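You operate a simulated robot arm through the tools that you are given. There is no shell and no other tool. Be economical: measure what you need, move in short steps, check, and stop when the job is done.

The job below is to be done with a simulated two-armed robot. You get a single attempt, and the scene is never put back.

Task
Put the red cone on the orange peg and set tension 1.
Fine: blue cone in drawer one, shut. Set down upright: blue thread cone.

The check looks at the end state, three seconds after you hand in, the way a careful person would. Anything else that was tipped, shoved, dropped, spilled or broken makes it a failure.

Robot
Two 7-joint arms with fingered hands on one trunk, on a base that drives. Base frame: it is fixed to the floor where the robot stands at the start and does not move with it; the origin is under the middle of the robot, x ahead of it, y to its left, z up. Readings come in m, rad, newtons and seconds.
The left shoulder is at the start at [0.087, 0.187, 1.105], the right one opposite. With the tool pointing down near the work surface each hand reaches from about 0.1 to 0.82 m from the robot's upright axis, wherever it stands, measured 20 degrees to its own side. Places, roughly: drawer one [0.7, 0, 0.6]; drawer one inside [0.7, 0, 0.6]; green thread cone (6x6x11 cm) [0.9, -0.1, 0.8]; loop dial [0.7, -1.3, 0.9]; orange peg [0.9, 0, 0.8]; stitch dial [0.8, 0.2, 0.9]; switch one [0.6, 0.5, 0.7]; switch three [-1, -1.4, 0.7]; switch two [0.6, -1, 0.7]; tension dial [0.8, 0.4, 1]; thread dial [0.7, -1.2, 1]. Payload 3.6 kg a hand.
The tool frame of a hand sits at the grasp point between the pads (the TCP): z along the fingers, y along the line on which they close. The tips reach 0.026 m beyond it. The gripper opens to 0.088 m. The gripper's body begins 0.03 m behind the TCP. The gripper is a hand of 3 fingers: y runs from the thumb to the fingers, the wrist lies at [-0.017, -0.098, -0.164] in the tool frame.
Orientation is told as [roll, pitch, yaw] about the base's x, y, z axes, in that order, counted from this pose: with the fingers straight down and the wrist toward the robot, the tool's x, y and z point along [0, 1, 0], [1, 0, 0] and [0, 0, -1] of the base frame.

Tools
- The arms move only by the tool drive_tool. It takes "left_deltas", "right_deltas" or both (then of equal length, played together; a hand with none holds still); each is a list of rows, each a list of 6 numbers: the turn, a rotation vector about the base's x, y, z in rad, then the shift along the base's x, y, z in m. In form: [[wx, wy, wz, x, y, z], ...]. A call has 1 to 12 rows; each row shifts and turns the commanded pose from where the row before left it. Rows are played at 5 a second. More than 0.05 m and 0.15 rad between two rows, and nothing of the call is played. A pose out of reach is approached as far as the arm can. The call stops where the force on the tool passes 50 N (or 10 N more than at its start, if that is more) or the arm is blocked; 0.2 s more then pass. In this call time passes only in rows, and 0.2 s behind the last. The reply holds the time, the measured pose of the TCP, the force on the tool along the base axes, the opening and the grip force, in the units named above and with some noise, with the torque about the TCP (base axes, N m) and any sound that the robot's microphone picked up.
- Cameras (640 x 400 px; columns grow to the right, rows downward): "scene" is now at [0.2585, 0.0143, 1.0103]; the picture's right is [0.14, -0.99, 0.00], its down [-0.34, -0.05, -0.94] and it looks along [0.93, 0.13, -0.34] (base axes); focal length 214 px, centre (320, 200). "left" rides on the left gripper at [-0.056, -0.08, -0.102] in its tool frame; the picture's right is [-0.73, -0.32, 0.60], its down [0.62, -0.67, 0.41] and it looks along [0.27, 0.68, 0.69] (tool axes); focal length 247 px, centre (320, 200). "right" rides on the right gripper at [0.056, -0.08, -0.102] in its tool frame; the picture's right is [-0.73, 0.32, -0.60], its down [-0.62, -0.66, 0.41] and it looks along [-0.27, 0.68, 0.69] (tool axes); focal length 247 px, centre (320, 200). There is no depth. A picture from a camera that has moved, and an enlarged one, comes with that camera's place and axes in the base frame and with its lens.
- capture(camera): a new picture of that camera. No time passes.
- raise_lower(by): slides the trunk up (or, below 0, down) by that many m; the arms and the scene camera ride with it, the base frame stays. It gives what a move gives, with no picture.
- base_move(legs): drives the robot by 1 to 6 legs, each [ahead, left, turn to the left] in m, m and rad, along the robot's own axes; the way and the turn of a leg run together, so that a leg with both is an arc; at most 1.5 m and 3.142 rad a leg. The arms and the cameras ride along, it lands a little off, and it stops where it bumps. It gives what a move gives.
- curl_fingers(fingers, thumb_bend, thumb_turn, hand): sets how far each is bent, from 0 (flat) to 1 (curled in); at 0.3 the hand is open as for a grip, at 0.7 the pads meet at the TCP. One left out holds its place. A second passes; each finger stops where it meets its share of the squeeze, and holds until it gets a number again. It is the only way to open and close the hand. It gives what a move gives, with no picture; readings hold the bend of each and the force on the fingers (four entries, about 0 where the hand has none), thumb and palm. thumb_turn goes from beside the hand (0) to across from the fingers (1), as for a grip.
- head_to(pan, tilt): turns the head with the scene camera to pan (to the left, within 1.047 rad either way) and tilt (down, from -0.506 to 1.204), counted from straight ahead of the robot. It gives what a move gives.
- zoom(camera, box): a new picture of the part [left, top, right, bottom] of that camera's present view, enlarged. No time passes.
- close_job(): hands the job in; it is judged then, once.

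Go step by step. Nothing tells you exact positions but the pictures and the camera data: compare them with the known pose of the tool, close in by small moves and look again before you grip or let go. The budget is 120 turns and 88 pictures, counting those below and the enlarged ones. Unless the task says otherwise, let go and move clear before handing in, and close with one line.

The tools are called after "Call:" as name(argument=value, ...) on one line, values as JSON. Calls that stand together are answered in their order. drive_tool: Moves the arms, as the interface text tells. Its arguments: {"type":"object","properties":{"left_deltas":{"type":"array","items":{"type":"array","items":{"type":"number"}}},"right_deltas":{"type":"array","items":{"type":"array","items":{"type":"number"}}}},"required":[]} The other tools are called the same way: raise_lower (by) slides the trunk up or down; curl_fingers (fingers, thumb_bend, thumb_turn, hand) moves the fingers one by one; base_move (legs) drives the base; head_to (pan, tilt) turns the head that bears the scene camera; capture (camera) takes a picture; zoom (camera, box) takes an enlarged picture of a part of a camera's view; close_job () hands the job in.

At the start:

```text
clock: 0.0
left_eef_pos: [0.4567, 0.2382, 1.2022]
left_tool_rot: [0.001, 0.001, 0.001]
left_wrist_force: [0.5, -1.1, -0.1]
left_moment: [-0.01, 0.0, 0.0]
left_grip_width: 0.0876
left_finger_force: 0.1
left_shape: jaw
left_bend: [0.3, 0.3, 0.98]
left_finger forces: [0.0, 0.0, 0.0, 0.0, 0.0, 0.0]
right_eef_pos: [0.5037, -0.187, 1.2034]
right_tool_rot: [0.001, -0.001, 0.0]
right_wrist_force: [0.5, 0.0, 0.0]
right_moment: [0.0, 0.0, 0.02]
right_grip_width: 0.0877
right_finger_force: 0.0
right_shape: jaw
right_bend: [0.3, 0.3, 0.98]
right_finger forces: [0.0, 0.0, 0.1, 0.0, 0.0, 0.0]
trunk travel left (down, up): [-0.25, 0.507]
robot x, y, heading: [0.0001, -0.0009, 0.0]
head pan, tilt: [0.141, 0.347]
```

scene: 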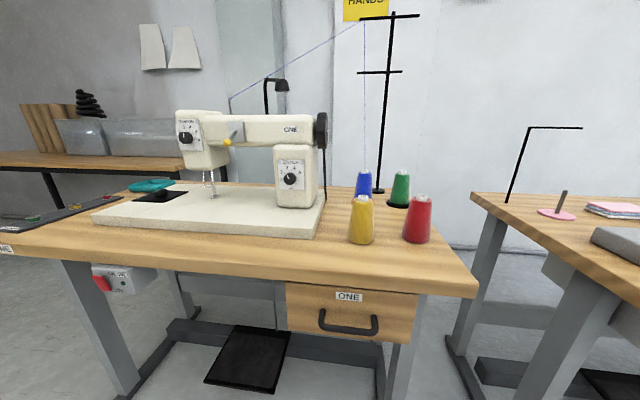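
right: 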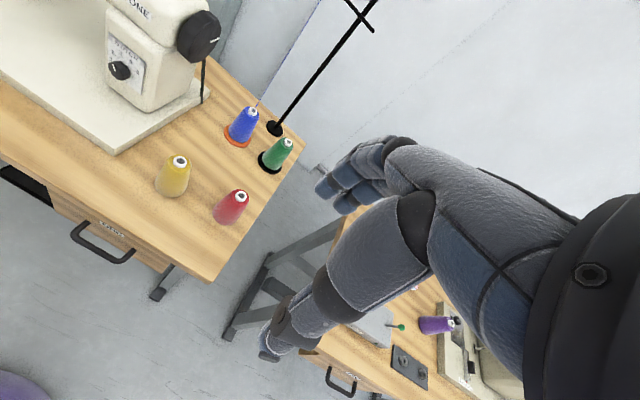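
left: 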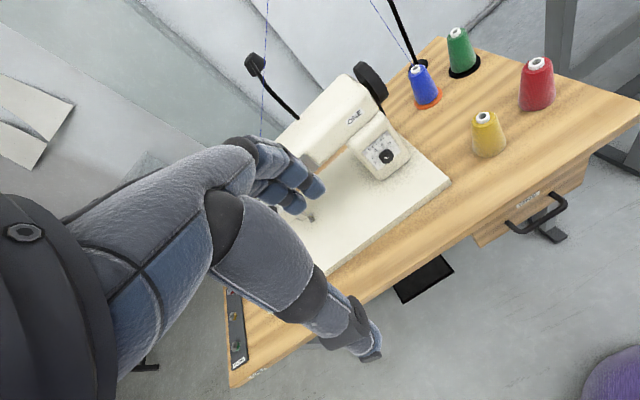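

I see the red and yellow cones at the table front, with blue on what looks like the orange peg and green on a black peg behind. I'll enlarge the cones, the tension dial and the drawer before I plan.

Call:
zoom(camera="scene", box=[320, 150, 480, 250])

Call:
zoom(camera="scene", box=[160, 100, 320, 200])

Call:
zoom(camera="right", box=[140, 80, 332, 200])

Call:
zoom(camera="left", box=[384, 0, 640, 160])

```text
4.00 times, centred on (400, 200) of scene
camera zoom: at [0.2585, 0.0143, 1.0103], right [0.14, -0.99, 0.0], down [-0.34, -0.05, -0.94], along [0.93, 0.13, -0.34], focal length 858 px, centre (0, 200)
```

zoom: 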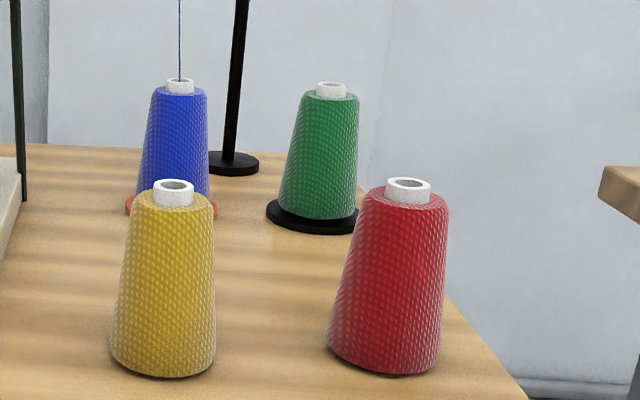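

```text
4.00 times, centred on (240, 150) of scene
camera zoom: at [0.2585, 0.0143, 1.0103], right [0.14, -0.99, 0.0], down [-0.34, -0.05, -0.94], along [0.93, 0.13, -0.34], focal length 858 px, centre (640, 400)
```

zoom: 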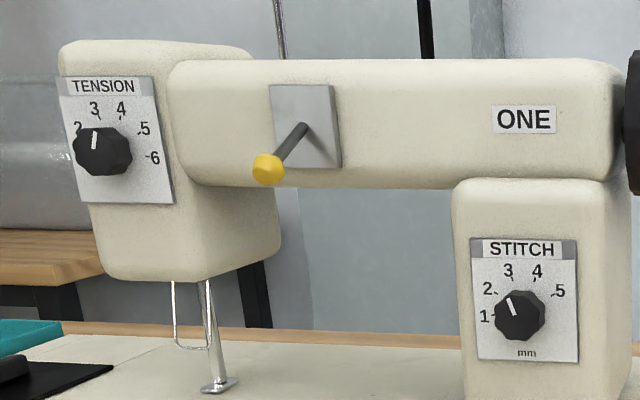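

```text
3.33 times, centred on (236, 140) of right
camera zoom: at [0.4243, -0.1314, 1.3053], right [0.32, -0.73, 0.6], down [-0.66, -0.62, -0.41], along [0.68, -0.27, -0.69], focal length 823 px, centre (600, 400)
```

zoom: 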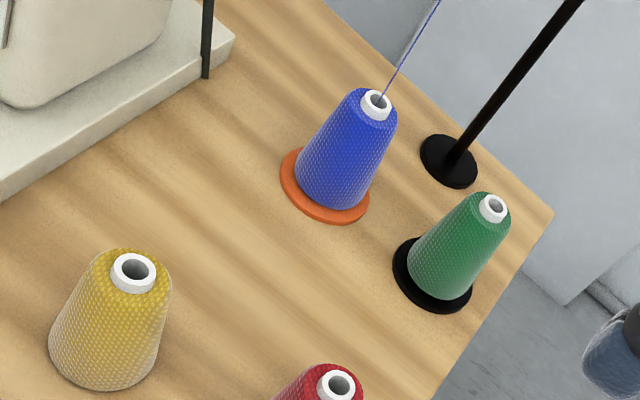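

```text
2.50 times, centred on (512, 80) of left
camera zoom: at [0.377, 0.1823, 1.3053], right [-0.32, -0.73, -0.6], down [-0.67, 0.62, -0.41], along [0.67, 0.27, -0.69], focal length 617 px, centre (-160, 500)
```

zoom: 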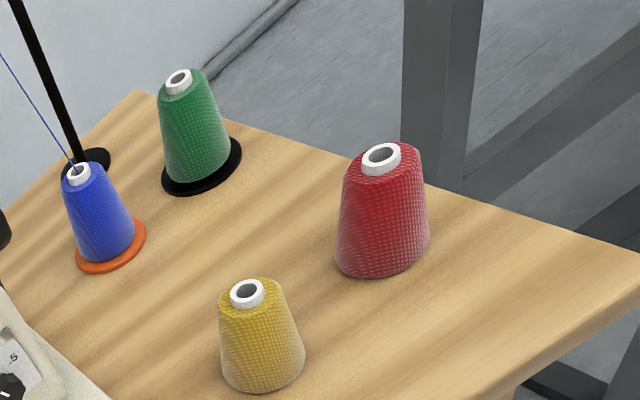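

The top centres triangulate to blue (0.951, -0.034, 0.861), red (0.729, -0.144, 0.855), yellow (0.719, -0.018), green (0.969, -0.153). The table top is about z 0.745, with its front edge near x 0.58. I'll drive a little closer so the right hand reaches the blue cone.

Call:
base_move(legs=[[0.22, 0, 0]])

Call:
head_to(pan=-0.15, tilt=0.5)

Call:
capture(camera="scene")

```text
clock: 1.7
left_eef_pos: [0.6758, 0.2399, 1.2007]
left_tool_rot: [0.0, 0.003, 0.004]
left_wrist_force: [0.0, 0.8, 0.1]
left_moment: [0.0, 0.03, -0.01]
left_grip_width: 0.0878
left_finger_force: 0.2
left_shape: jaw
left_bend: [0.3, 0.3, 0.98]
left_finger forces: [0.1, 0.0, 0.1, 0.0, 0.1, 0.0]
right_eef_pos: [0.722, -0.185, 1.2031]
right_tool_rot: [-0.001, 0.003, 0.002]
right_wrist_force: [0.1, -0.4, -0.7]
right_moment: [-0.01, 0.01, 0.0]
right_grip_width: 0.0875
right_finger_force: 0.0
right_shape: jaw
right_bend: [0.3, 0.3, 0.98]
right_finger forces: [0.1, 0.0, 0.1, 0.0, 0.1, 0.0]
trunk travel left (down, up): [-0.25, 0.507]
robot x, y, heading: [0.2163, -0.0009, 0.005]
head pan, tilt: [0.141, 0.347]
```

```text
clock: 2.5
left_eef_pos: [0.6745, 0.2401, 1.2023]
left_tool_rot: [0.001, 0.003, 0.003]
left_wrist_force: [-0.2, 0.2, 0.2]
left_moment: [0.0, 0.0, 0.01]
left_grip_width: 0.0877
left_finger_force: 0.1
left_shape: jaw
left_bend: [0.3, 0.3, 0.98]
left_finger forces: [0.0, 0.1, 0.0, 0.1, 0.0, 0.0]
right_eef_pos: [0.722, -0.1856, 1.204]
right_tool_rot: [0.0, 0.002, 0.004]
right_wrist_force: [-0.1, 0.7, 0.5]
right_moment: [-0.06, 0.0, -0.01]
right_grip_width: 0.0874
right_finger_force: 0.1
right_shape: jaw
right_bend: [0.3, 0.3, 0.98]
right_finger forces: [0.0, 0.0, 0.0, 0.0, 0.0, 0.0]
trunk travel left (down, up): [-0.25, 0.507]
robot x, y, heading: [0.22, 0.0026, 0.002]
head pan, tilt: [-0.15, 0.499]
```

```text
80 pictures are left
camera scene: at [0.4736, -0.0115, 0.9963], right [-0.15, -0.99, 0.0], down [-0.47, 0.07, -0.88], along [0.87, -0.13, -0.48], focal length 214 px, centre (320, 200)
```

scene: 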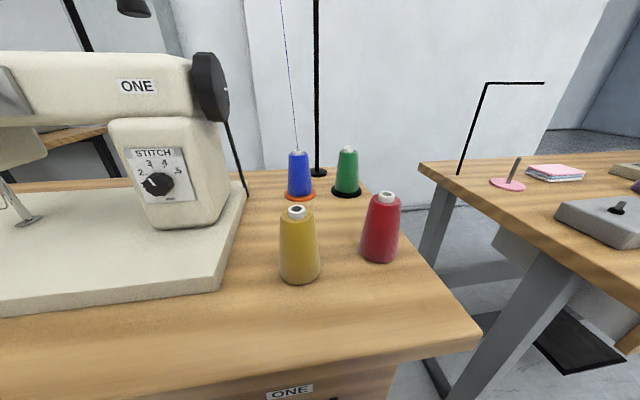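

Blue, green, red and yellow all stand as estimated and nothing has shifted. I'll bring the right hand over the blue cone at z 1.0 and look.

Call:
drive_tool(right_deltas=[[0, 0, 0, 0.0327, 0.0217, -0.0286], [0, 0, 0, 0.0327, 0.0217, -0.0286], [0, 0, 0, 0.0327, 0.0217, -0.0286], [0, 0, 0, 0.0327, 0.0217, -0.0286], [0, 0, 0, 0.0327, 0.0217, -0.0286], [0, 0, 0, 0.0327, 0.0217, -0.0286], [0, 0, 0, 0.0327, 0.0217, -0.0286]])

Call:
capture(camera="scene")

Call:
capture(camera="right")

```text
clock: 4.1
left_eef_pos: [0.6741, 0.241, 1.2023]
left_tool_rot: [-0.001, 0.0, 0.002]
left_wrist_force: [-0.4, 0.4, -0.2]
left_moment: [0.03, 0.01, 0.0]
left_grip_width: 0.0878
left_finger_force: 0.0
left_shape: jaw
left_bend: [0.3, 0.3, 0.98]
left_finger forces: [0.0, 0.1, 0.0, 0.1, 0.0, 0.0]
right_eef_pos: [0.9505, -0.0316, 1.0022]
right_tool_rot: [-0.002, -0.002, 0.004]
right_wrist_force: [-0.9, 0.2, -0.9]
right_moment: [-0.01, 0.02, 0.01]
right_grip_width: 0.0876
right_finger_force: 0.0
right_shape: jaw
right_bend: [0.3, 0.3, 0.98]
right_finger forces: [0.1, 0.0, 0.0, 0.0, 0.1, 0.1]
trunk travel left (down, up): [-0.25, 0.507]
robot x, y, heading: [0.2189, 0.001, 0.0]
head pan, tilt: [-0.15, 0.499]
```

```text
79 pictures are left
camera scene: at [0.4735, -0.0108, 0.9963], right [-0.15, -0.99, 0.0], down [-0.47, 0.07, -0.88], along [0.87, -0.13, -0.48], focal length 214 px, centre (320, 200)
```

scene: 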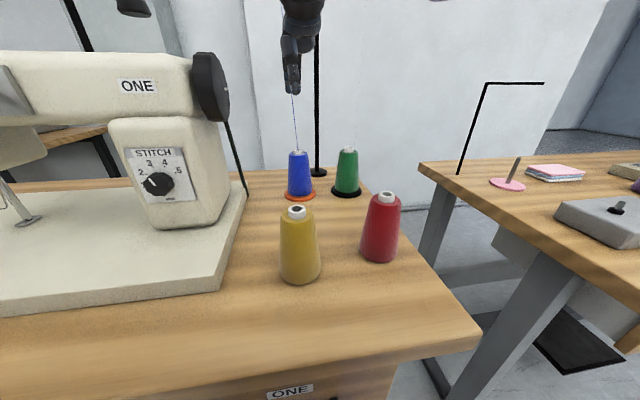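

```text
78 pictures are left
camera right: at [0.8711, 0.0233, 1.1045], right [0.32, -0.73, 0.6], down [-0.66, -0.63, -0.41], along [0.68, -0.27, -0.69], focal length 247 px, centre (320, 200)
```

right: 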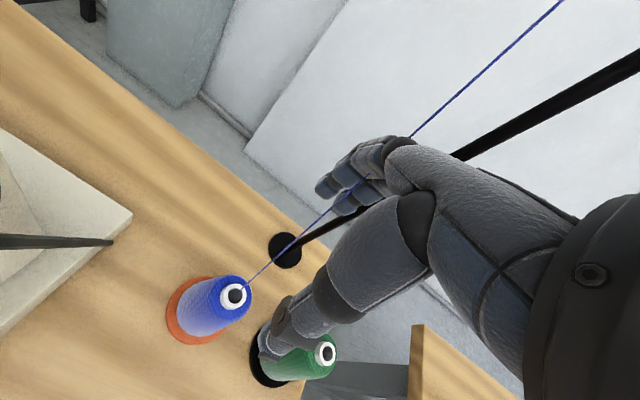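

The right hand is nearly above the blue cone, and the wrist view says a few mm back. I'll descend to z 0.905 and check the alignment again.

Call:
drive_tool(right_deltas=[[0, 0, 0, -0.001, -0.001, -0.032], [0, 0, 0, -0.001, -0.001, -0.032], [0, 0, 0, -0.001, -0.001, -0.033]])

Call:
capture(camera="right")

Call:
zoom(camera="scene", box=[240, 80, 400, 210])

```text
clock: 4.9
left_eef_pos: [0.6736, 0.2406, 1.202]
left_tool_rot: [0.002, 0.001, 0.004]
left_wrist_force: [-0.3, 0.2, -0.2]
left_moment: [0.02, -0.02, -0.02]
left_grip_width: 0.0877
left_finger_force: 0.0
left_shape: jaw
left_bend: [0.3, 0.3, 0.98]
left_finger forces: [0.1, 0.0, 0.0, 0.0, 0.0, 0.1]
right_eef_pos: [0.9481, -0.0371, 0.9059]
right_tool_rot: [0.001, 0.0, 0.004]
right_wrist_force: [0.9, -0.2, -0.1]
right_moment: [0.0, 0.01, -0.06]
right_grip_width: 0.0879
right_finger_force: 0.2
right_shape: jaw
right_bend: [0.3, 0.3, 0.98]
right_finger forces: [0.0, 0.0, 0.1, 0.0, 0.1, 0.0]
trunk travel left (down, up): [-0.25, 0.507]
robot x, y, heading: [0.2157, 0.0011, 0.004]
head pan, tilt: [-0.15, 0.499]
```

```text
77 pictures are left
camera right: at [0.8686, 0.0186, 1.0069], right [0.32, -0.73, 0.6], down [-0.66, -0.63, -0.41], along [0.68, -0.27, -0.69], focal length 247 px, centre (320, 200)
```

right: 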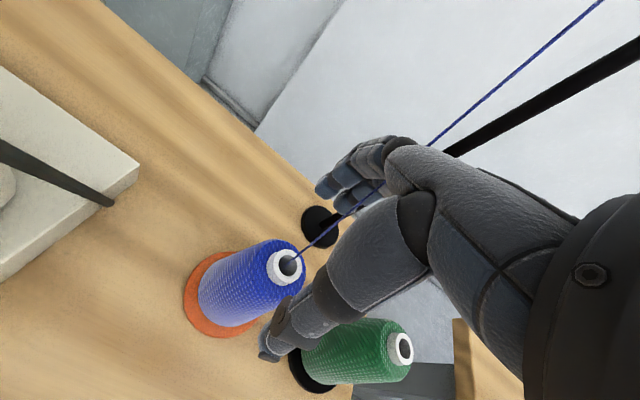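

```text
3.08 times, centred on (320, 145) of scene
camera zoom: at [0.4738, -0.0115, 0.9962], right [-0.15, -0.99, 0.0], down [-0.47, 0.07, -0.88], along [0.87, -0.13, -0.48], focal length 660 px, centre (320, 369)
```

zoom: 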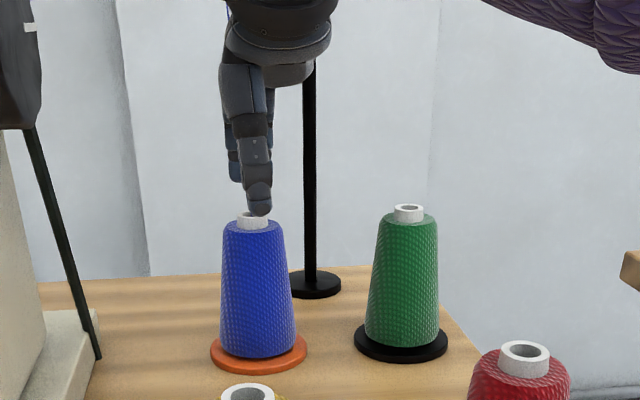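

The cone hole sits almost exactly beneath the TCP. I'll descend around the top of the cone, then close the fingers.

Call:
drive_tool(right_deltas=[[0, 0, 0, -0.001, 0, -0.022], [0, 0, 0, -0.001, 0, -0.022], [0, 0, 0, 0, 0, -0.022]])

Call:
capture(camera="right")

Call:
zoom(camera="scene", box=[240, 80, 400, 210])

```text
clock: 5.7
left_eef_pos: [0.6738, 0.2384, 1.2016]
left_tool_rot: [0.001, 0.002, 0.005]
left_wrist_force: [0.0, 0.6, 0.1]
left_moment: [0.04, 0.02, -0.01]
left_grip_width: 0.0879
left_finger_force: 0.0
left_shape: jaw
left_bend: [0.3, 0.3, 0.98]
left_finger forces: [0.0, 0.0, 0.0, 0.1, 0.0, 0.0]
right_eef_pos: [0.9448, -0.0376, 0.8396]
right_tool_rot: [-0.001, 0.001, 0.004]
right_wrist_force: [-0.2, -0.4, -0.1]
right_moment: [0.03, -0.01, -0.02]
right_grip_width: 0.0878
right_finger_force: 0.0
right_shape: jaw
right_bend: [0.3, 0.3, 0.98]
right_finger forces: [0.1, 0.0, 0.0, 0.0, 0.0, 0.0]
trunk travel left (down, up): [-0.25, 0.507]
robot x, y, heading: [0.2196, 0.0021, -0.0]
head pan, tilt: [-0.15, 0.499]
```

```text
75 pictures are left
camera right: at [0.8654, 0.0185, 0.9408], right [0.32, -0.73, 0.6], down [-0.66, -0.63, -0.41], along [0.68, -0.27, -0.69], focal length 247 px, centre (320, 200)
```

right: 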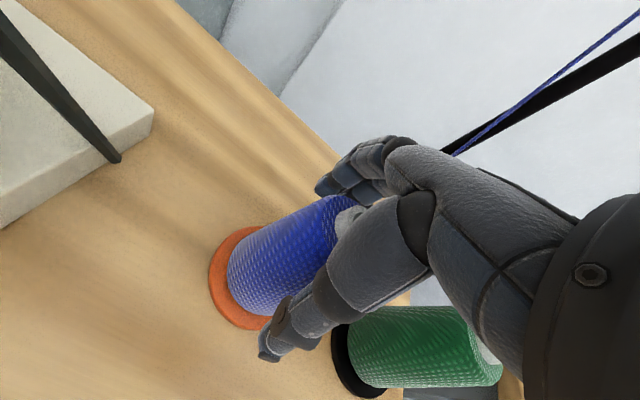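

```text
3.08 times, centred on (320, 145) of scene
camera zoom: at [0.4737, -0.0115, 0.9962], right [-0.15, -0.99, 0.0], down [-0.47, 0.07, -0.88], along [0.87, -0.13, -0.48], focal length 660 px, centre (320, 369)
```

zoom: 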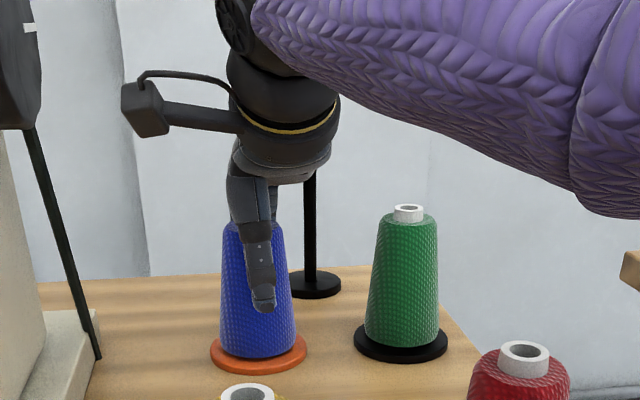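

The thumb is in front of the cone and the fingers are behind it. I'll close the hand.

Call:
curl_fingers(hand="right", fingers=0.7, thumb_bend=0.7)

Call:
drive_tool(right_deltas=[[0, 0, 0, 0, 0, 0.015]])

Call:
zoom(camera="scene", box=[240, 80, 400, 210])

```text
clock: 6.7
left_eef_pos: [0.6737, 0.2388, 1.2028]
left_tool_rot: [0.0, 0.001, 0.005]
left_wrist_force: [0.0, 0.3, -1.2]
left_moment: [0.02, -0.02, -0.01]
left_grip_width: 0.0876
left_finger_force: 0.1
left_shape: jaw
left_bend: [0.3, 0.3, 0.98]
left_finger forces: [0.0, 0.0, 0.0, 0.0, 0.0, 0.0]
right_eef_pos: [0.9459, -0.0361, 0.8404]
right_tool_rot: [0.001, -0.001, 0.004]
right_wrist_force: [0.8, 0.0, 1.5]
right_moment: [0.04, -0.17, -0.02]
right_grip_width: 0.0446
right_finger_force: 18.3
right_shape: fingers
right_bend: [0.57, 0.51, 0.98]
right_finger forces: [17.8, 1.2, 0.0, 0.0, 17.9, 0.0]
trunk travel left (down, up): [-0.25, 0.507]
robot x, y, heading: [0.2153, -0.0043, 0.002]
head pan, tilt: [-0.15, 0.499]
```

```text
clock: 7.1
left_eef_pos: [0.674, 0.2397, 1.2025]
left_tool_rot: [0.001, 0.004, 0.005]
left_wrist_force: [-0.1, -0.4, 0.8]
left_moment: [-0.02, -0.01, 0.0]
left_grip_width: 0.0877
left_finger_force: 0.0
left_shape: jaw
left_bend: [0.3, 0.3, 0.98]
left_finger forces: [0.0, 0.0, 0.0, 0.0, 0.0, 0.0]
right_eef_pos: [0.9443, -0.0371, 0.8536]
right_tool_rot: [-0.001, 0.0, 0.002]
right_wrist_force: [-0.5, -0.8, -0.9]
right_moment: [0.0, -0.01, -0.01]
right_grip_width: 0.0441
right_finger_force: 17.7
right_shape: fingers
right_bend: [0.58, 0.51, 0.97]
right_finger forces: [16.5, 1.1, 0.1, 0.1, 17.8, 0.0]
trunk travel left (down, up): [-0.25, 0.507]
robot x, y, heading: [0.2189, 0.0018, -0.003]
head pan, tilt: [-0.15, 0.499]
```

```text
3.08 times, centred on (320, 145) of scene
camera zoom: at [0.4734, -0.0115, 0.9963], right [-0.15, -0.99, 0.0], down [-0.47, 0.07, -0.88], along [0.87, -0.13, -0.48], focal length 660 px, centre (320, 369)
```

zoom: 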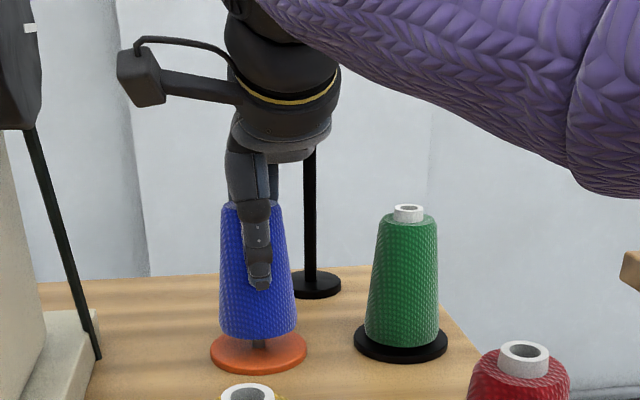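

The grip is firm at a width of 0.044 m and the blue cone is rising off its peg. I'll lift straight up until it is clear.

Call:
drive_tool(right_deltas=[[0, 0, 0, 0, 0, 0.03], [0, 0, 0, 0, 0, 0.03], [0, 0, 0, 0, 0, 0.03], [0, 0, 0, 0, 0, 0.03]])

Call:
capture(camera="scene")

Call:
capture(camera="right")

```text
clock: 8.1
left_eef_pos: [0.6725, 0.2399, 1.2015]
left_tool_rot: [-0.001, 0.002, 0.003]
left_wrist_force: [-1.6, 0.2, 0.7]
left_moment: [0.03, -0.01, -0.01]
left_grip_width: 0.0877
left_finger_force: 0.0
left_shape: jaw
left_bend: [0.3, 0.3, 0.98]
left_finger forces: [0.0, 0.1, 0.0, 0.0, 0.0, 0.0]
right_eef_pos: [0.9456, -0.0363, 0.9749]
right_tool_rot: [0.001, 0.0, 0.003]
right_wrist_force: [-0.5, -0.3, -1.8]
right_moment: [0.0, 0.0, 0.02]
right_grip_width: 0.0443
right_finger_force: 17.3
right_shape: fingers
right_bend: [0.58, 0.51, 0.98]
right_finger forces: [16.4, 1.1, 0.0, 0.0, 17.8, 0.1]
trunk travel left (down, up): [-0.25, 0.507]
robot x, y, heading: [0.2153, -0.0016, -0.001]
head pan, tilt: [-0.15, 0.499]
```

```text
72 pictures are left
camera scene: at [0.4734, -0.0115, 0.9963], right [-0.15, -0.99, 0.0], down [-0.47, 0.07, -0.88], along [0.87, -0.13, -0.48], focal length 214 px, centre (320, 200)
```

scene: 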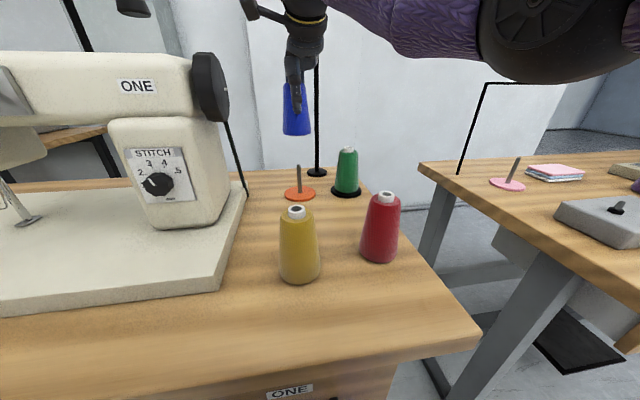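

```text
71 pictures are left
camera right: at [0.8662, 0.0189, 1.0765], right [0.32, -0.73, 0.6], down [-0.66, -0.63, -0.41], along [0.68, -0.27, -0.69], focal length 247 px, centre (320, 200)
```

right: 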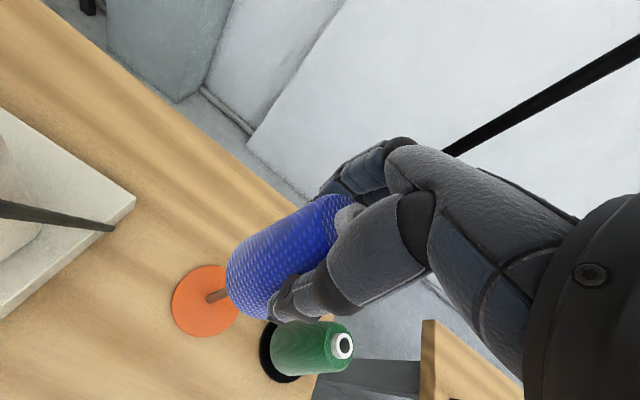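

The blue cone is off, leaving the bare orange peg, whose top is about z 0.83. I'll park blue upright on free table at about (0.64, -0.08), in front of the red and yellow cones.

Call:
drive_tool(right_deltas=[[0, 0, 0, -0.0436, -0.0063, 0.003], [0, 0, 0, -0.0436, -0.0063, 0.003], [0, 0, 0, -0.0436, -0.0063, 0.003], [0, 0, 0, -0.0436, -0.0063, 0], [0, 0, 0, -0.0436, -0.0063, 0], [0, 0, 0, -0.0436, -0.0063, 0], [0, 0, 0, -0.0436, -0.0063, 0]])

Call:
head_to(pan=-0.25, tilt=0.8)

Call:
capture(camera="scene")

Call:
capture(camera="right")

```text
clock: 9.6
left_eef_pos: [0.6739, 0.239, 1.2024]
left_tool_rot: [-0.001, 0.002, 0.002]
left_wrist_force: [0.1, -1.2, -0.7]
left_moment: [-0.01, 0.01, 0.0]
left_grip_width: 0.0878
left_finger_force: 0.0
left_shape: jaw
left_bend: [0.3, 0.3, 0.98]
left_finger forces: [0.0, 0.0, 0.0, 0.0, 0.0, 0.0]
right_eef_pos: [0.7269, -0.0914, 1.0229]
right_tool_rot: [-0.018, -0.224, -0.023]
right_wrist_force: [0.4, 0.1, -0.8]
right_moment: [-0.02, 0.01, 0.04]
right_grip_width: 0.0442
right_finger_force: 17.8
right_shape: fingers
right_bend: [0.58, 0.51, 0.97]
right_finger forces: [15.8, 1.1, 0.1, 0.0, 17.6, 0.0]
right hand out of reach, approached as far as the arm can: row 5, 6, 7
trunk travel left (down, up): [-0.25, 0.507]
robot x, y, heading: [0.2157, 0.0009, 0.006]
head pan, tilt: [-0.15, 0.499]
stopped in row 7 (right hand): the arm was blocked; the commanded pose is now the measured one
```

```text
clock: 10.4
left_eef_pos: [0.6745, 0.2393, 1.2013]
left_tool_rot: [0.0, 0.001, 0.005]
left_wrist_force: [-0.3, -0.2, 0.8]
left_moment: [0.01, -0.01, 0.01]
left_grip_width: 0.0877
left_finger_force: 0.0
left_shape: jaw
left_bend: [0.3, 0.3, 0.98]
left_finger forces: [0.1, 0.0, 0.0, 0.0, 0.0, 0.1]
right_eef_pos: [0.7261, -0.0906, 1.0235]
right_tool_rot: [-0.017, -0.225, -0.022]
right_wrist_force: [0.1, 0.8, -2.1]
right_moment: [0.0, -0.01, -0.02]
right_grip_width: 0.0442
right_finger_force: 17.4
right_shape: fingers
right_bend: [0.58, 0.51, 0.97]
right_finger forces: [15.9, 1.2, 0.0, 0.0, 17.5, 0.1]
trunk travel left (down, up): [-0.25, 0.507]
robot x, y, heading: [0.2187, -0.0004, 0.002]
head pan, tilt: [-0.25, 0.799]
```

```text
70 pictures are left
camera scene: at [0.4619, -0.018, 0.9704], right [-0.24, -0.97, 0.0], down [-0.69, 0.18, -0.7], along [0.68, -0.17, -0.72], focal length 214 px, centre (320, 200)
```

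scene: 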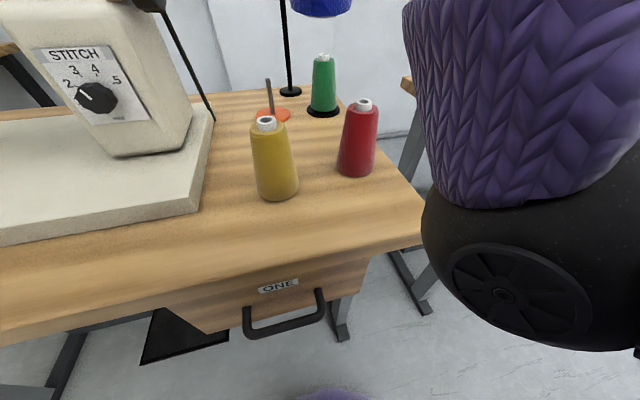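

```text
69 pictures are left
camera right: at [0.6283, -0.0309, 1.1037], right [0.16, -0.73, 0.67], down [-0.57, -0.62, -0.54], along [0.8, -0.3, -0.51], focal length 247 px, centre (320, 200)
```

right: 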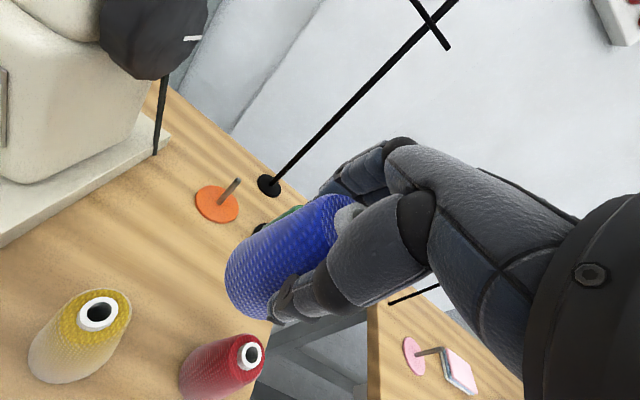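

The arm can't fold that close to the body and the hand tilted back a little. I'll back the base up by 0.2 m instead, with the cone well above the table things, then level the hand.

Call:
base_move(legs=[[-0.2, 0, 0]])

Call:
drive_tool(right_deltas=[[0, 0, 0, 0.04, 0, 0], [0, 0.07, 0, 0.04, 0, 0], [0, 0.07, 0, 0.03, 0, 0], [0.017, 0.084, 0.02, 0.004, 0.01, 0]])

Call:
capture(camera="scene")

```text
clock: 12.0
left_eef_pos: [0.4707, 0.239, 1.2032]
left_tool_rot: [0.0, 0.0, 0.001]
left_wrist_force: [-1.1, 0.6, 0.8]
left_moment: [0.0, 0.0, 0.0]
left_grip_width: 0.0876
left_finger_force: 0.0
left_shape: jaw
left_bend: [0.3, 0.3, 0.98]
left_finger forces: [0.1, 0.0, 0.1, 0.1, 0.1, 0.0]
right_eef_pos: [0.5245, -0.0911, 1.0245]
right_tool_rot: [-0.02, -0.225, -0.025]
right_wrist_force: [-0.5, 0.4, -1.4]
right_moment: [-0.02, 0.0, 0.03]
right_grip_width: 0.0442
right_finger_force: 17.2
right_shape: fingers
right_bend: [0.58, 0.51, 0.97]
right_finger forces: [15.9, 1.1, 0.0, 0.1, 17.7, 0.1]
trunk travel left (down, up): [-0.25, 0.507]
robot x, y, heading: [0.0144, -0.0024, -0.002]
head pan, tilt: [-0.25, 0.799]
```

```text
clock: 13.0
left_eef_pos: [0.474, 0.2397, 1.2017]
left_tool_rot: [0.001, 0.003, 0.001]
left_wrist_force: [0.2, -0.4, -0.1]
left_moment: [-0.02, 0.01, -0.03]
left_grip_width: 0.0877
left_finger_force: 0.0
left_shape: jaw
left_bend: [0.3, 0.3, 0.98]
left_finger forces: [0.0, 0.0, 0.0, 0.0, 0.0, 0.0]
right_eef_pos: [0.6392, -0.081, 1.0208]
right_tool_rot: [-0.005, 0.001, -0.002]
right_wrist_force: [-0.3, 0.5, -2.0]
right_moment: [-0.02, -0.05, 0.02]
right_grip_width: 0.044
right_finger_force: 17.2
right_shape: fingers
right_bend: [0.58, 0.51, 0.97]
right_finger forces: [15.8, 1.1, 0.0, 0.1, 16.9, 0.1]
trunk travel left (down, up): [-0.25, 0.507]
robot x, y, heading: [0.0131, 0.0027, 0.009]
head pan, tilt: [-0.25, 0.799]
```

```text
68 pictures are left
camera scene: at [0.2608, -0.0185, 0.9703], right [-0.25, -0.97, 0.0], down [-0.7, 0.18, -0.7], along [0.68, -0.17, -0.72], focal length 214 px, centre (320, 200)
```

scene: 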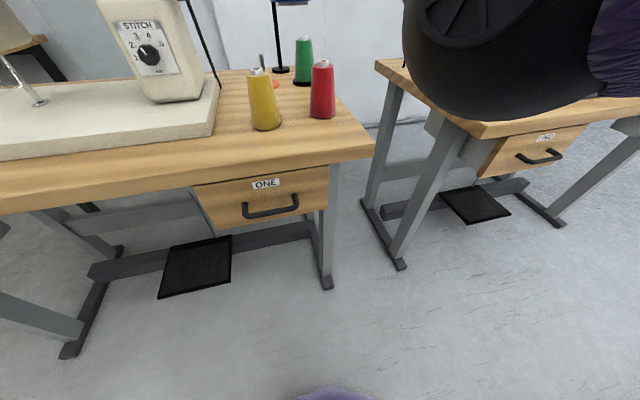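

Backed off, the hand is level and the blue cone is held safely above the table front. Since the left hand is free, I'll use it to open drawer one; the handle bar is at about (0.553, 0.005, 0.655). First I'll narrow its fingers and bring it in pointing forward.

Call:
curl_fingers(hand="left", fingers=0.52, thumb_bend=0.48)

Call:
drive_tool(left_deltas=[[0, -0.12, 0, -0.0014, -0.012, -0.04], [0, -0.12, 0, -0.0014, -0.012, -0.04], [0, -0.12, 0, -0.0014, -0.012, -0.04], [0, -0.12, 0, -0.0014, -0.012, -0.04], [0, -0.12, 0, -0.0014, -0.012, -0.04], [0, -0.12, 0, -0.0014, -0.012, -0.04], [0, -0.12, 0, -0.0014, -0.012, -0.04], [0, -0.12, 0, -0.0014, -0.012, -0.04], [0, -0.12, 0, -0.0014, -0.012, -0.04], [0, -0.12, 0, -0.0014, -0.012, -0.04]])

Call:
head_to(pan=0.0, tilt=0.9)

Call:
capture(camera="scene")

Call:
capture(camera="left")

```text
clock: 14.0
left_eef_pos: [0.4732, 0.2393, 1.2012]
left_tool_rot: [0.001, 0.002, 0.001]
left_wrist_force: [-0.5, -0.2, -0.5]
left_moment: [-0.03, 0.01, -0.02]
left_grip_width: 0.0455
left_finger_force: 0.0
left_shape: fingers
left_bend: [0.52, 0.48, 0.98]
left_finger forces: [0.1, 0.0, 0.0, 0.0, 0.0, 0.0]
right_eef_pos: [0.6397, -0.0807, 1.0214]
right_tool_rot: [-0.008, -0.001, -0.006]
right_wrist_force: [0.5, 0.2, -1.4]
right_moment: [0.0, 0.01, -0.02]
right_grip_width: 0.044
right_finger_force: 17.2
right_shape: fingers
right_bend: [0.58, 0.51, 0.97]
right_finger forces: [15.9, 1.3, 0.1, 0.1, 16.9, 0.0]
trunk travel left (down, up): [-0.25, 0.507]
robot x, y, heading: [0.0153, 0.0005, 0.001]
head pan, tilt: [-0.25, 0.799]
```

```text
clock: 16.2
left_eef_pos: [0.4995, 0.1056, 0.809]
left_tool_rot: [-0.004, -1.196, 0.005]
left_wrist_force: [-0.6, -0.3, 0.0]
left_moment: [0.03, 0.01, -0.01]
left_grip_width: 0.0451
left_finger_force: 0.0
left_shape: fingers
left_bend: [0.52, 0.48, 0.98]
left_finger forces: [0.1, 0.0, 0.0, 0.1, 0.0, 0.0]
left hand out of reach, approached as far as the arm can: row 3, 4, 5
right_eef_pos: [0.64, -0.0804, 1.0217]
right_tool_rot: [-0.007, -0.001, -0.003]
right_wrist_force: [-0.8, 1.0, -0.9]
right_moment: [-0.01, 0.0, -0.01]
right_grip_width: 0.044
right_finger_force: 16.8
right_shape: fingers
right_bend: [0.58, 0.51, 0.97]
right_finger forces: [15.7, 1.2, 0.0, 0.0, 17.0, 0.0]
trunk travel left (down, up): [-0.25, 0.507]
robot x, y, heading: [0.0176, -0.0006, 0.005]
head pan, tilt: [-0.25, 0.799]
```

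```text
clock: 17.0
left_eef_pos: [0.4982, 0.1074, 0.8096]
left_tool_rot: [-0.006, -1.199, 0.006]
left_wrist_force: [1.1, 0.3, -0.2]
left_moment: [0.05, 0.01, -0.03]
left_grip_width: 0.0452
left_finger_force: 0.1
left_shape: fingers
left_bend: [0.52, 0.48, 0.98]
left_finger forces: [0.0, 0.0, 0.0, 0.1, 0.1, 0.0]
right_eef_pos: [0.6388, -0.0816, 1.0217]
right_tool_rot: [-0.007, -0.003, -0.003]
right_wrist_force: [1.1, -0.1, -1.6]
right_moment: [0.02, -0.03, 0.0]
right_grip_width: 0.0439
right_finger_force: 16.7
right_shape: fingers
right_bend: [0.58, 0.51, 0.97]
right_finger forces: [15.8, 1.1, 0.0, 0.1, 17.0, 0.0]
trunk travel left (down, up): [-0.25, 0.507]
robot x, y, heading: [0.0153, 0.0004, 0.003]
head pan, tilt: [0.0, 0.901]
```

```text
67 pictures are left
camera scene: at [0.2581, 0.0013, 0.9624], right [0.0, -1.0, 0.0], down [-0.78, 0.0, -0.62], along [0.62, 0.0, -0.78], focal length 214 px, centre (320, 200)
```

scene: 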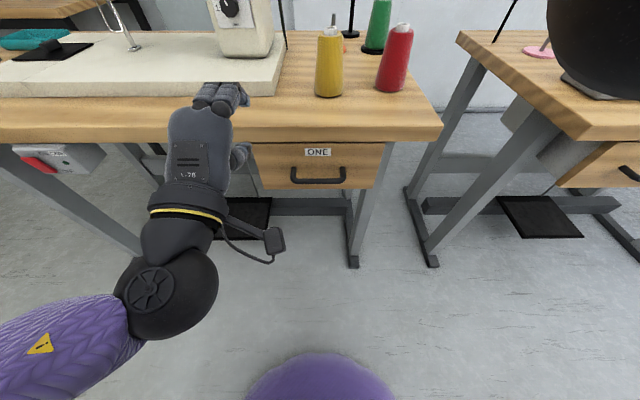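

```text
66 pictures are left
camera left: at [0.375, 0.051, 0.7737], right [0.44, -0.74, -0.51], down [0.14, 0.62, -0.77], along [0.89, 0.27, 0.38], focal length 247 px, centre (320, 200)
```

left: 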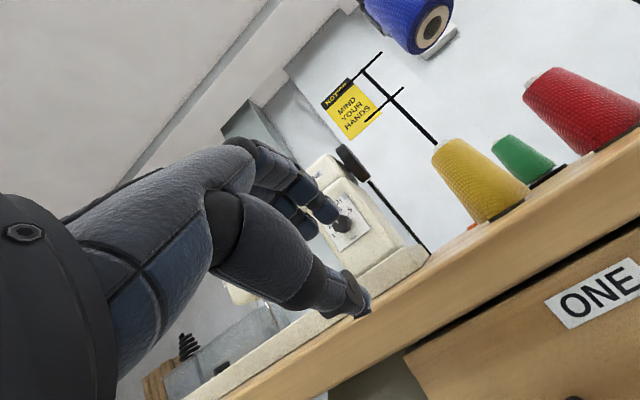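

From this straight-ahead view the handle bar is at about (0.558, 0.003, 0.645), with the table front edge at x 0.60. I'll lower the left hand to the handle's height, staying short of it.

Call:
drive_tool(left_deltas=[[0, 0, 0, -0.003, -0.017, -0.027], [0, 0, 0, -0.003, -0.017, -0.027], [0, 0, 0, -0.003, -0.017, -0.027], [0, 0, 0, -0.003, -0.017, -0.027], [0, 0, 0, -0.003, -0.017, -0.027], [0, 0, 0, -0.003, -0.015, -0.028]])

Call:
capture(camera="scene")

Call:
capture(camera="left")

```text
clock: 18.4
left_eef_pos: [0.4847, 0.0066, 0.6462]
left_tool_rot: [-0.008, -1.201, 0.008]
left_wrist_force: [0.4, -0.5, 0.3]
left_moment: [-0.03, -0.04, 0.0]
left_grip_width: 0.0453
left_finger_force: 0.1
left_shape: fingers
left_bend: [0.52, 0.48, 0.98]
left_finger forces: [0.0, 0.0, 0.0, 0.1, 0.0, 0.0]
right_eef_pos: [0.6405, -0.0811, 1.0221]
right_tool_rot: [-0.007, -0.001, -0.004]
right_wrist_force: [0.1, -0.5, -1.5]
right_moment: [0.0, -0.03, 0.01]
right_grip_width: 0.0441
right_finger_force: 16.3
right_shape: fingers
right_bend: [0.58, 0.51, 0.97]
right_finger forces: [15.7, 1.2, 0.1, 0.1, 17.0, 0.0]
trunk travel left (down, up): [-0.25, 0.507]
robot x, y, heading: [0.0171, 0.0014, -0.002]
head pan, tilt: [0.0, 0.901]
```

```text
65 pictures are left
camera scene: at [0.2582, 0.0011, 0.9624], right [0.0, -1.0, 0.0], down [-0.78, 0.0, -0.62], along [0.62, 0.0, -0.78], focal length 214 px, centre (320, 200)
```

scene: 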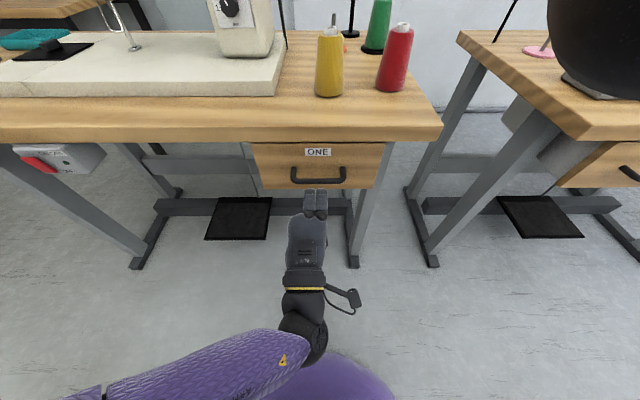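

```text
64 pictures are left
camera left: at [0.3601, -0.0489, 0.6108], right [0.44, -0.74, -0.51], down [0.14, 0.62, -0.77], along [0.88, 0.27, 0.38], focal length 247 px, centre (320, 200)
```

left: 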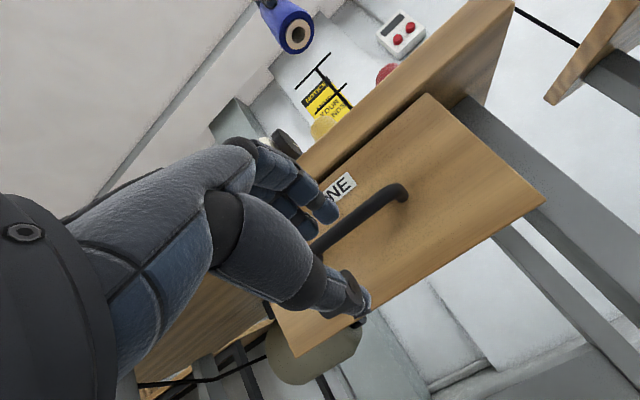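

The bar lies between thumb and fingers and is dead ahead; the combined views put it at (0.55, 0.655). I'll push forward about 6 cm and check.

Call:
drive_tool(left_deltas=[[0, 0, 0, 0.02, -0.001, 0.003], [0, 0, 0, 0.02, -0.001, 0.003], [0, 0, 0, 0.02, 0, 0.001]])

Call:
capture(camera="left")

Call:
zoom(camera="scene", box=[240, 130, 400, 230])

```text
clock: 19.2
left_eef_pos: [0.5433, 0.0048, 0.6535]
left_tool_rot: [-0.004, -1.199, 0.005]
left_wrist_force: [0.5, -0.1, -0.4]
left_moment: [0.0, -0.02, -0.01]
left_grip_width: 0.0454
left_finger_force: 0.1
left_shape: fingers
left_bend: [0.52, 0.48, 0.98]
left_finger forces: [0.0, 0.0, 0.0, 0.1, 0.0, 0.0]
right_eef_pos: [0.6402, -0.0803, 1.0212]
right_tool_rot: [-0.008, -0.002, -0.004]
right_wrist_force: [0.1, -1.0, -2.1]
right_moment: [0.01, -0.02, -0.02]
right_grip_width: 0.0442
right_finger_force: 17.1
right_shape: fingers
right_bend: [0.58, 0.51, 0.97]
right_finger forces: [15.8, 1.2, 0.0, 0.0, 17.1, 0.0]
trunk travel left (down, up): [-0.25, 0.507]
robot x, y, heading: [0.0169, -0.0008, -0.003]
head pan, tilt: [0.0, 0.901]
```

```text
63 pictures are left
camera left: at [0.4196, -0.0516, 0.6177], right [0.44, -0.74, -0.51], down [0.14, 0.62, -0.77], along [0.89, 0.27, 0.38], focal length 247 px, centre (320, 200)
```

left: 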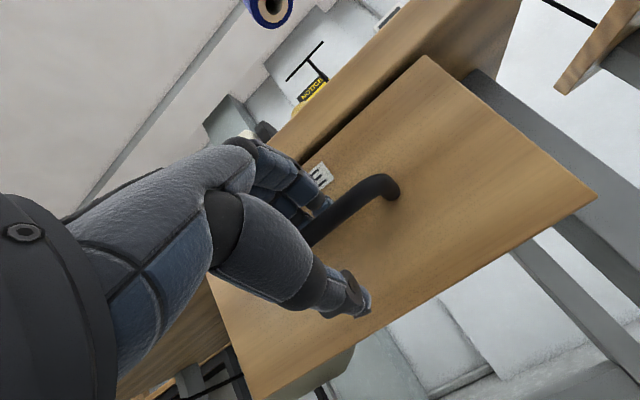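

```text
4.00 times, centred on (320, 180) of scene
camera zoom: at [0.258, 0.0012, 0.9624], right [0.0, -1.0, 0.0], down [-0.78, 0.0, -0.62], along [0.62, 0.0, -0.78], focal length 858 px, centre (320, 280)
```

zoom: 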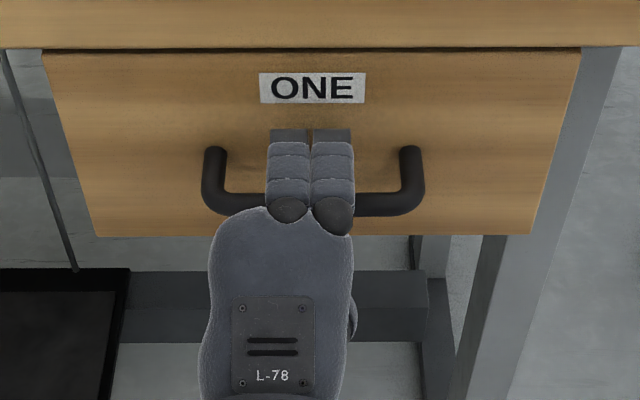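

The fingers pass over the bar, which is centred at the grasp point. I'll close on it.

Call:
curl_fingers(hand="left", fingers=0.75, thumb_bend=0.75)

Call:
base_move(legs=[[-0.06, 0, 0]])

Call:
capture(camera="scene")

```text
clock: 20.2
left_eef_pos: [0.5434, 0.0033, 0.6528]
left_tool_rot: [-0.006, -1.2, 0.005]
left_wrist_force: [2.0, 0.3, 2.0]
left_moment: [0.05, 0.01, -0.02]
left_grip_width: 0.0
left_finger_force: 0.9
left_shape: fingers
left_bend: [0.74, 0.72, 0.98]
left_finger forces: [1.0, 0.9, 0.0, 0.0, 0.1, 0.1]
right_eef_pos: [0.6402, -0.0808, 1.0222]
right_tool_rot: [-0.007, -0.002, -0.003]
right_wrist_force: [0.5, -0.3, -2.0]
right_moment: [0.0, -0.02, -0.02]
right_grip_width: 0.0439
right_finger_force: 16.7
right_shape: fingers
right_bend: [0.58, 0.51, 0.97]
right_finger forces: [15.7, 1.2, 0.0, 0.1, 17.1, 0.0]
trunk travel left (down, up): [-0.25, 0.507]
robot x, y, heading: [0.013, 0.001, 0.0]
head pan, tilt: [0.0, 0.901]
```

```text
clock: 21.1
left_eef_pos: [0.4817, 0.0044, 0.6548]
left_tool_rot: [-0.004, -1.201, 0.003]
left_wrist_force: [-0.1, -0.4, 0.7]
left_moment: [-0.01, 0.02, 0.02]
left_grip_width: 0.0002
left_finger_force: 0.0
left_shape: fingers
left_bend: [0.74, 0.72, 0.98]
left_finger forces: [0.0, 0.0, 0.0, 0.0, 0.0, 0.1]
right_eef_pos: [0.5783, -0.0816, 1.0222]
right_tool_rot: [-0.007, -0.003, -0.004]
right_wrist_force: [-1.0, -0.1, -2.3]
right_moment: [0.0, -0.02, 0.01]
right_grip_width: 0.044
right_finger_force: 16.4
right_shape: fingers
right_bend: [0.58, 0.51, 0.97]
right_finger forces: [15.8, 1.2, 0.0, 0.0, 17.2, 0.1]
trunk travel left (down, up): [-0.25, 0.507]
robot x, y, heading: [-0.0438, 0.0014, 0.0]
head pan, tilt: [0.0, 0.901]
```

```text
61 pictures are left
camera scene: at [0.1964, 0.001, 0.9627], right [0.0, -1.0, 0.0], down [-0.78, 0.0, -0.62], along [0.62, 0.0, -0.78], focal length 214 px, centre (320, 200)
```

scene: 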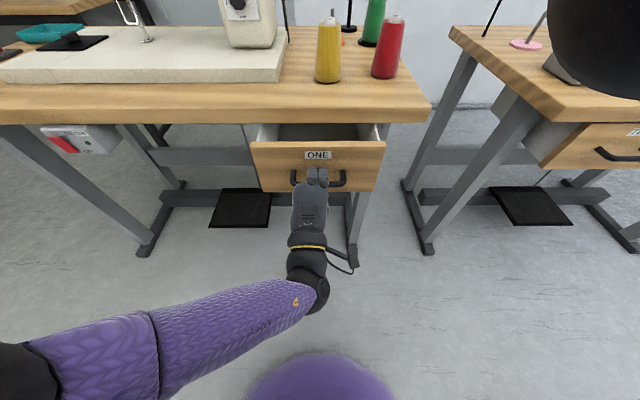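

The drawer is sliding out with the hand hooked round the bar. I'll pull further.

Call:
base_move(legs=[[-0.13, 0, 0]])

Call:
capture(camera="scene")

```text
clock: 22.4
left_eef_pos: [0.3517, 0.0037, 0.6563]
left_tool_rot: [-0.005, -1.201, 0.003]
left_wrist_force: [0.6, 0.7, 0.2]
left_moment: [0.03, -0.02, 0.04]
left_grip_width: 0.0
left_finger_force: 0.0
left_shape: fingers
left_bend: [0.74, 0.72, 0.98]
left_finger forces: [0.0, 0.0, 0.0, 0.0, 0.0, 0.1]
right_eef_pos: [0.447, -0.0809, 1.022]
right_tool_rot: [-0.008, -0.001, -0.007]
right_wrist_force: [0.8, -0.4, -1.2]
right_moment: [0.0, -0.03, 0.0]
right_grip_width: 0.0438
right_finger_force: 16.7
right_shape: fingers
right_bend: [0.58, 0.51, 0.97]
right_finger forces: [15.8, 1.2, 0.0, 0.0, 17.1, 0.1]
trunk travel left (down, up): [-0.25, 0.507]
robot x, y, heading: [-0.1729, -0.0007, 0.001]
head pan, tilt: [0.0, 0.901]
```

```text
60 pictures are left
camera scene: at [0.0658, 0.0011, 0.9627], right [0.0, -1.0, 0.0], down [-0.78, 0.0, -0.62], along [0.62, 0.0, -0.78], focal length 214 px, centre (320, 200)
```

scene: 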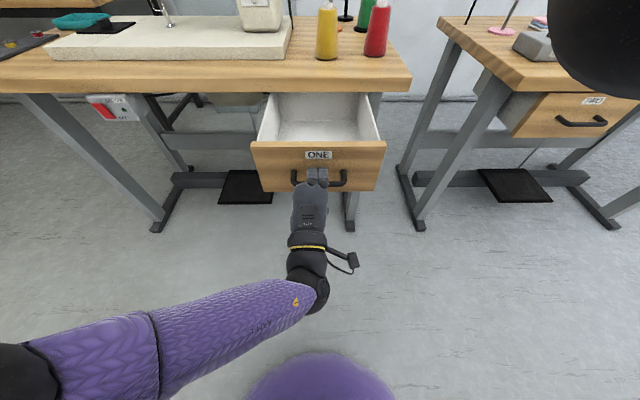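

The drawer is open about 19 cm and empty. I'll enlarge it to gauge the inside depth, since the cone must clear the table underside when shut.

Call:
zoom(camera="scene", box=[240, 70, 400, 200])

Call:
capture(camera="right")

```text
3.08 times, centred on (320, 135) of scene
camera zoom: at [0.0658, 0.0011, 0.9627], right [0.0, -1.0, 0.0], down [-0.78, 0.0, -0.62], along [0.62, 0.0, -0.78], focal length 660 px, centre (320, 400)
```

zoom: 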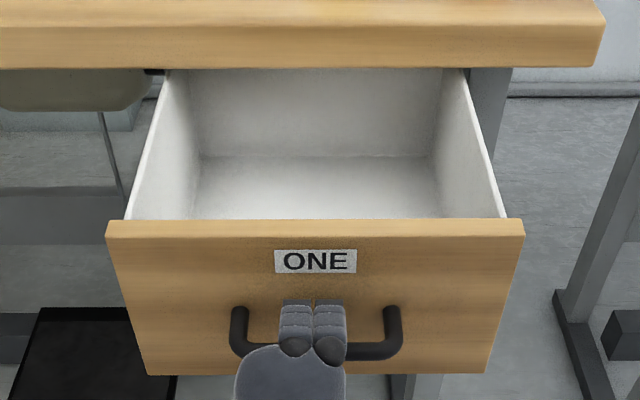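

```text
58 pictures are left
camera right: at [0.3681, -0.0252, 1.1237], right [0.31, -0.73, 0.6], down [-0.67, -0.62, -0.41], along [0.68, -0.27, -0.68], focal length 247 px, centre (320, 200)
```

right: 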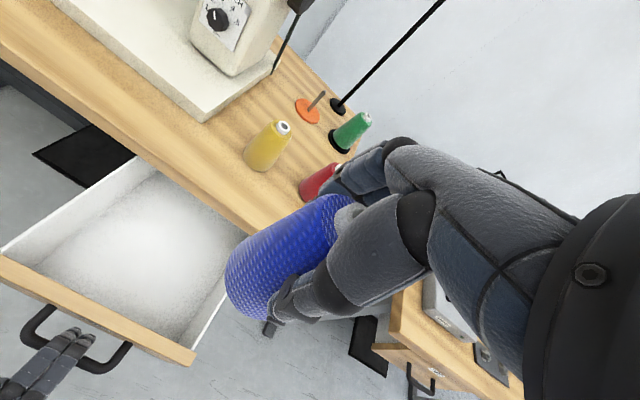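

Inside it runs about x 0.43–0.70, floor near z 0.577, rim near 0.696, so an upright 11 cm cone should just fit. I'll move the blue cone over the drawer at (0.50, -0.02) and look.

Call:
drive_tool(right_deltas=[[0, 0, 0, 0.009, 0.0102, -0.033], [0, 0, 0, 0.009, 0.0102, -0.033], [0, 0, 0, 0.009, 0.0102, -0.033], [0, 0, 0, 0.009, 0.0102, -0.033], [0, 0, 0, 0.009, 0.0102, -0.033], [0, 0, 0, 0.008, 0.0102, -0.033]])

Call:
capture(camera="scene")

Call:
capture(camera="right")

```text
clock: 23.8
left_eef_pos: [0.3532, 0.0045, 0.6524]
left_tool_rot: [-0.004, -1.198, 0.002]
left_wrist_force: [-0.7, 0.7, 0.0]
left_moment: [-0.02, -0.02, -0.03]
left_grip_width: 0.0002
left_finger_force: 0.0
left_shape: fingers
left_bend: [0.74, 0.72, 0.98]
left_finger forces: [0.0, 0.0, 0.0, 0.1, 0.1, 0.0]
right_eef_pos: [0.4996, -0.0195, 0.8253]
right_tool_rot: [-0.007, -0.004, -0.004]
right_wrist_force: [-1.1, 0.5, -0.9]
right_moment: [-0.02, -0.02, 0.01]
right_grip_width: 0.044
right_finger_force: 16.3
right_shape: fingers
right_bend: [0.59, 0.51, 0.97]
right_finger forces: [15.6, 1.2, 0.0, 0.1, 16.9, 0.0]
trunk travel left (down, up): [-0.25, 0.507]
robot x, y, heading: [-0.1736, -0.0002, -0.001]
head pan, tilt: [0.0, 0.901]
```

```text
57 pictures are left
camera scene: at [0.0667, 0.0011, 0.9623], right [0.0, -1.0, 0.0], down [-0.78, 0.0, -0.62], along [0.62, 0.0, -0.78], focal length 214 px, centre (320, 200)
```

scene: 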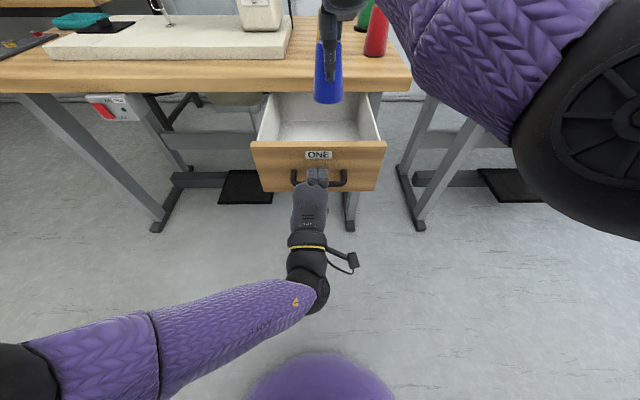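

```text
56 pictures are left
camera right: at [0.4208, 0.0374, 0.9264], right [0.31, -0.73, 0.6], down [-0.67, -0.62, -0.41], along [0.68, -0.28, -0.68], focal length 247 px, centre (320, 200)
```

right: 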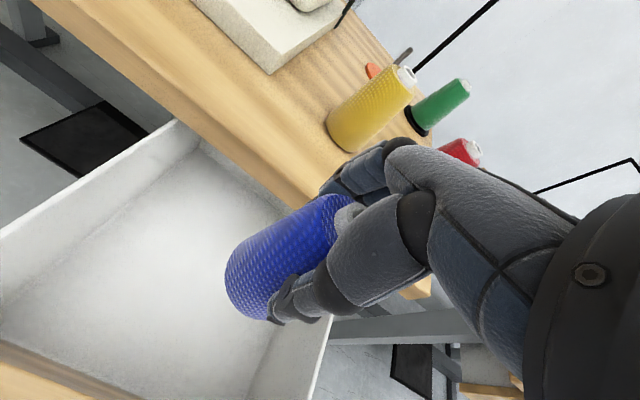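

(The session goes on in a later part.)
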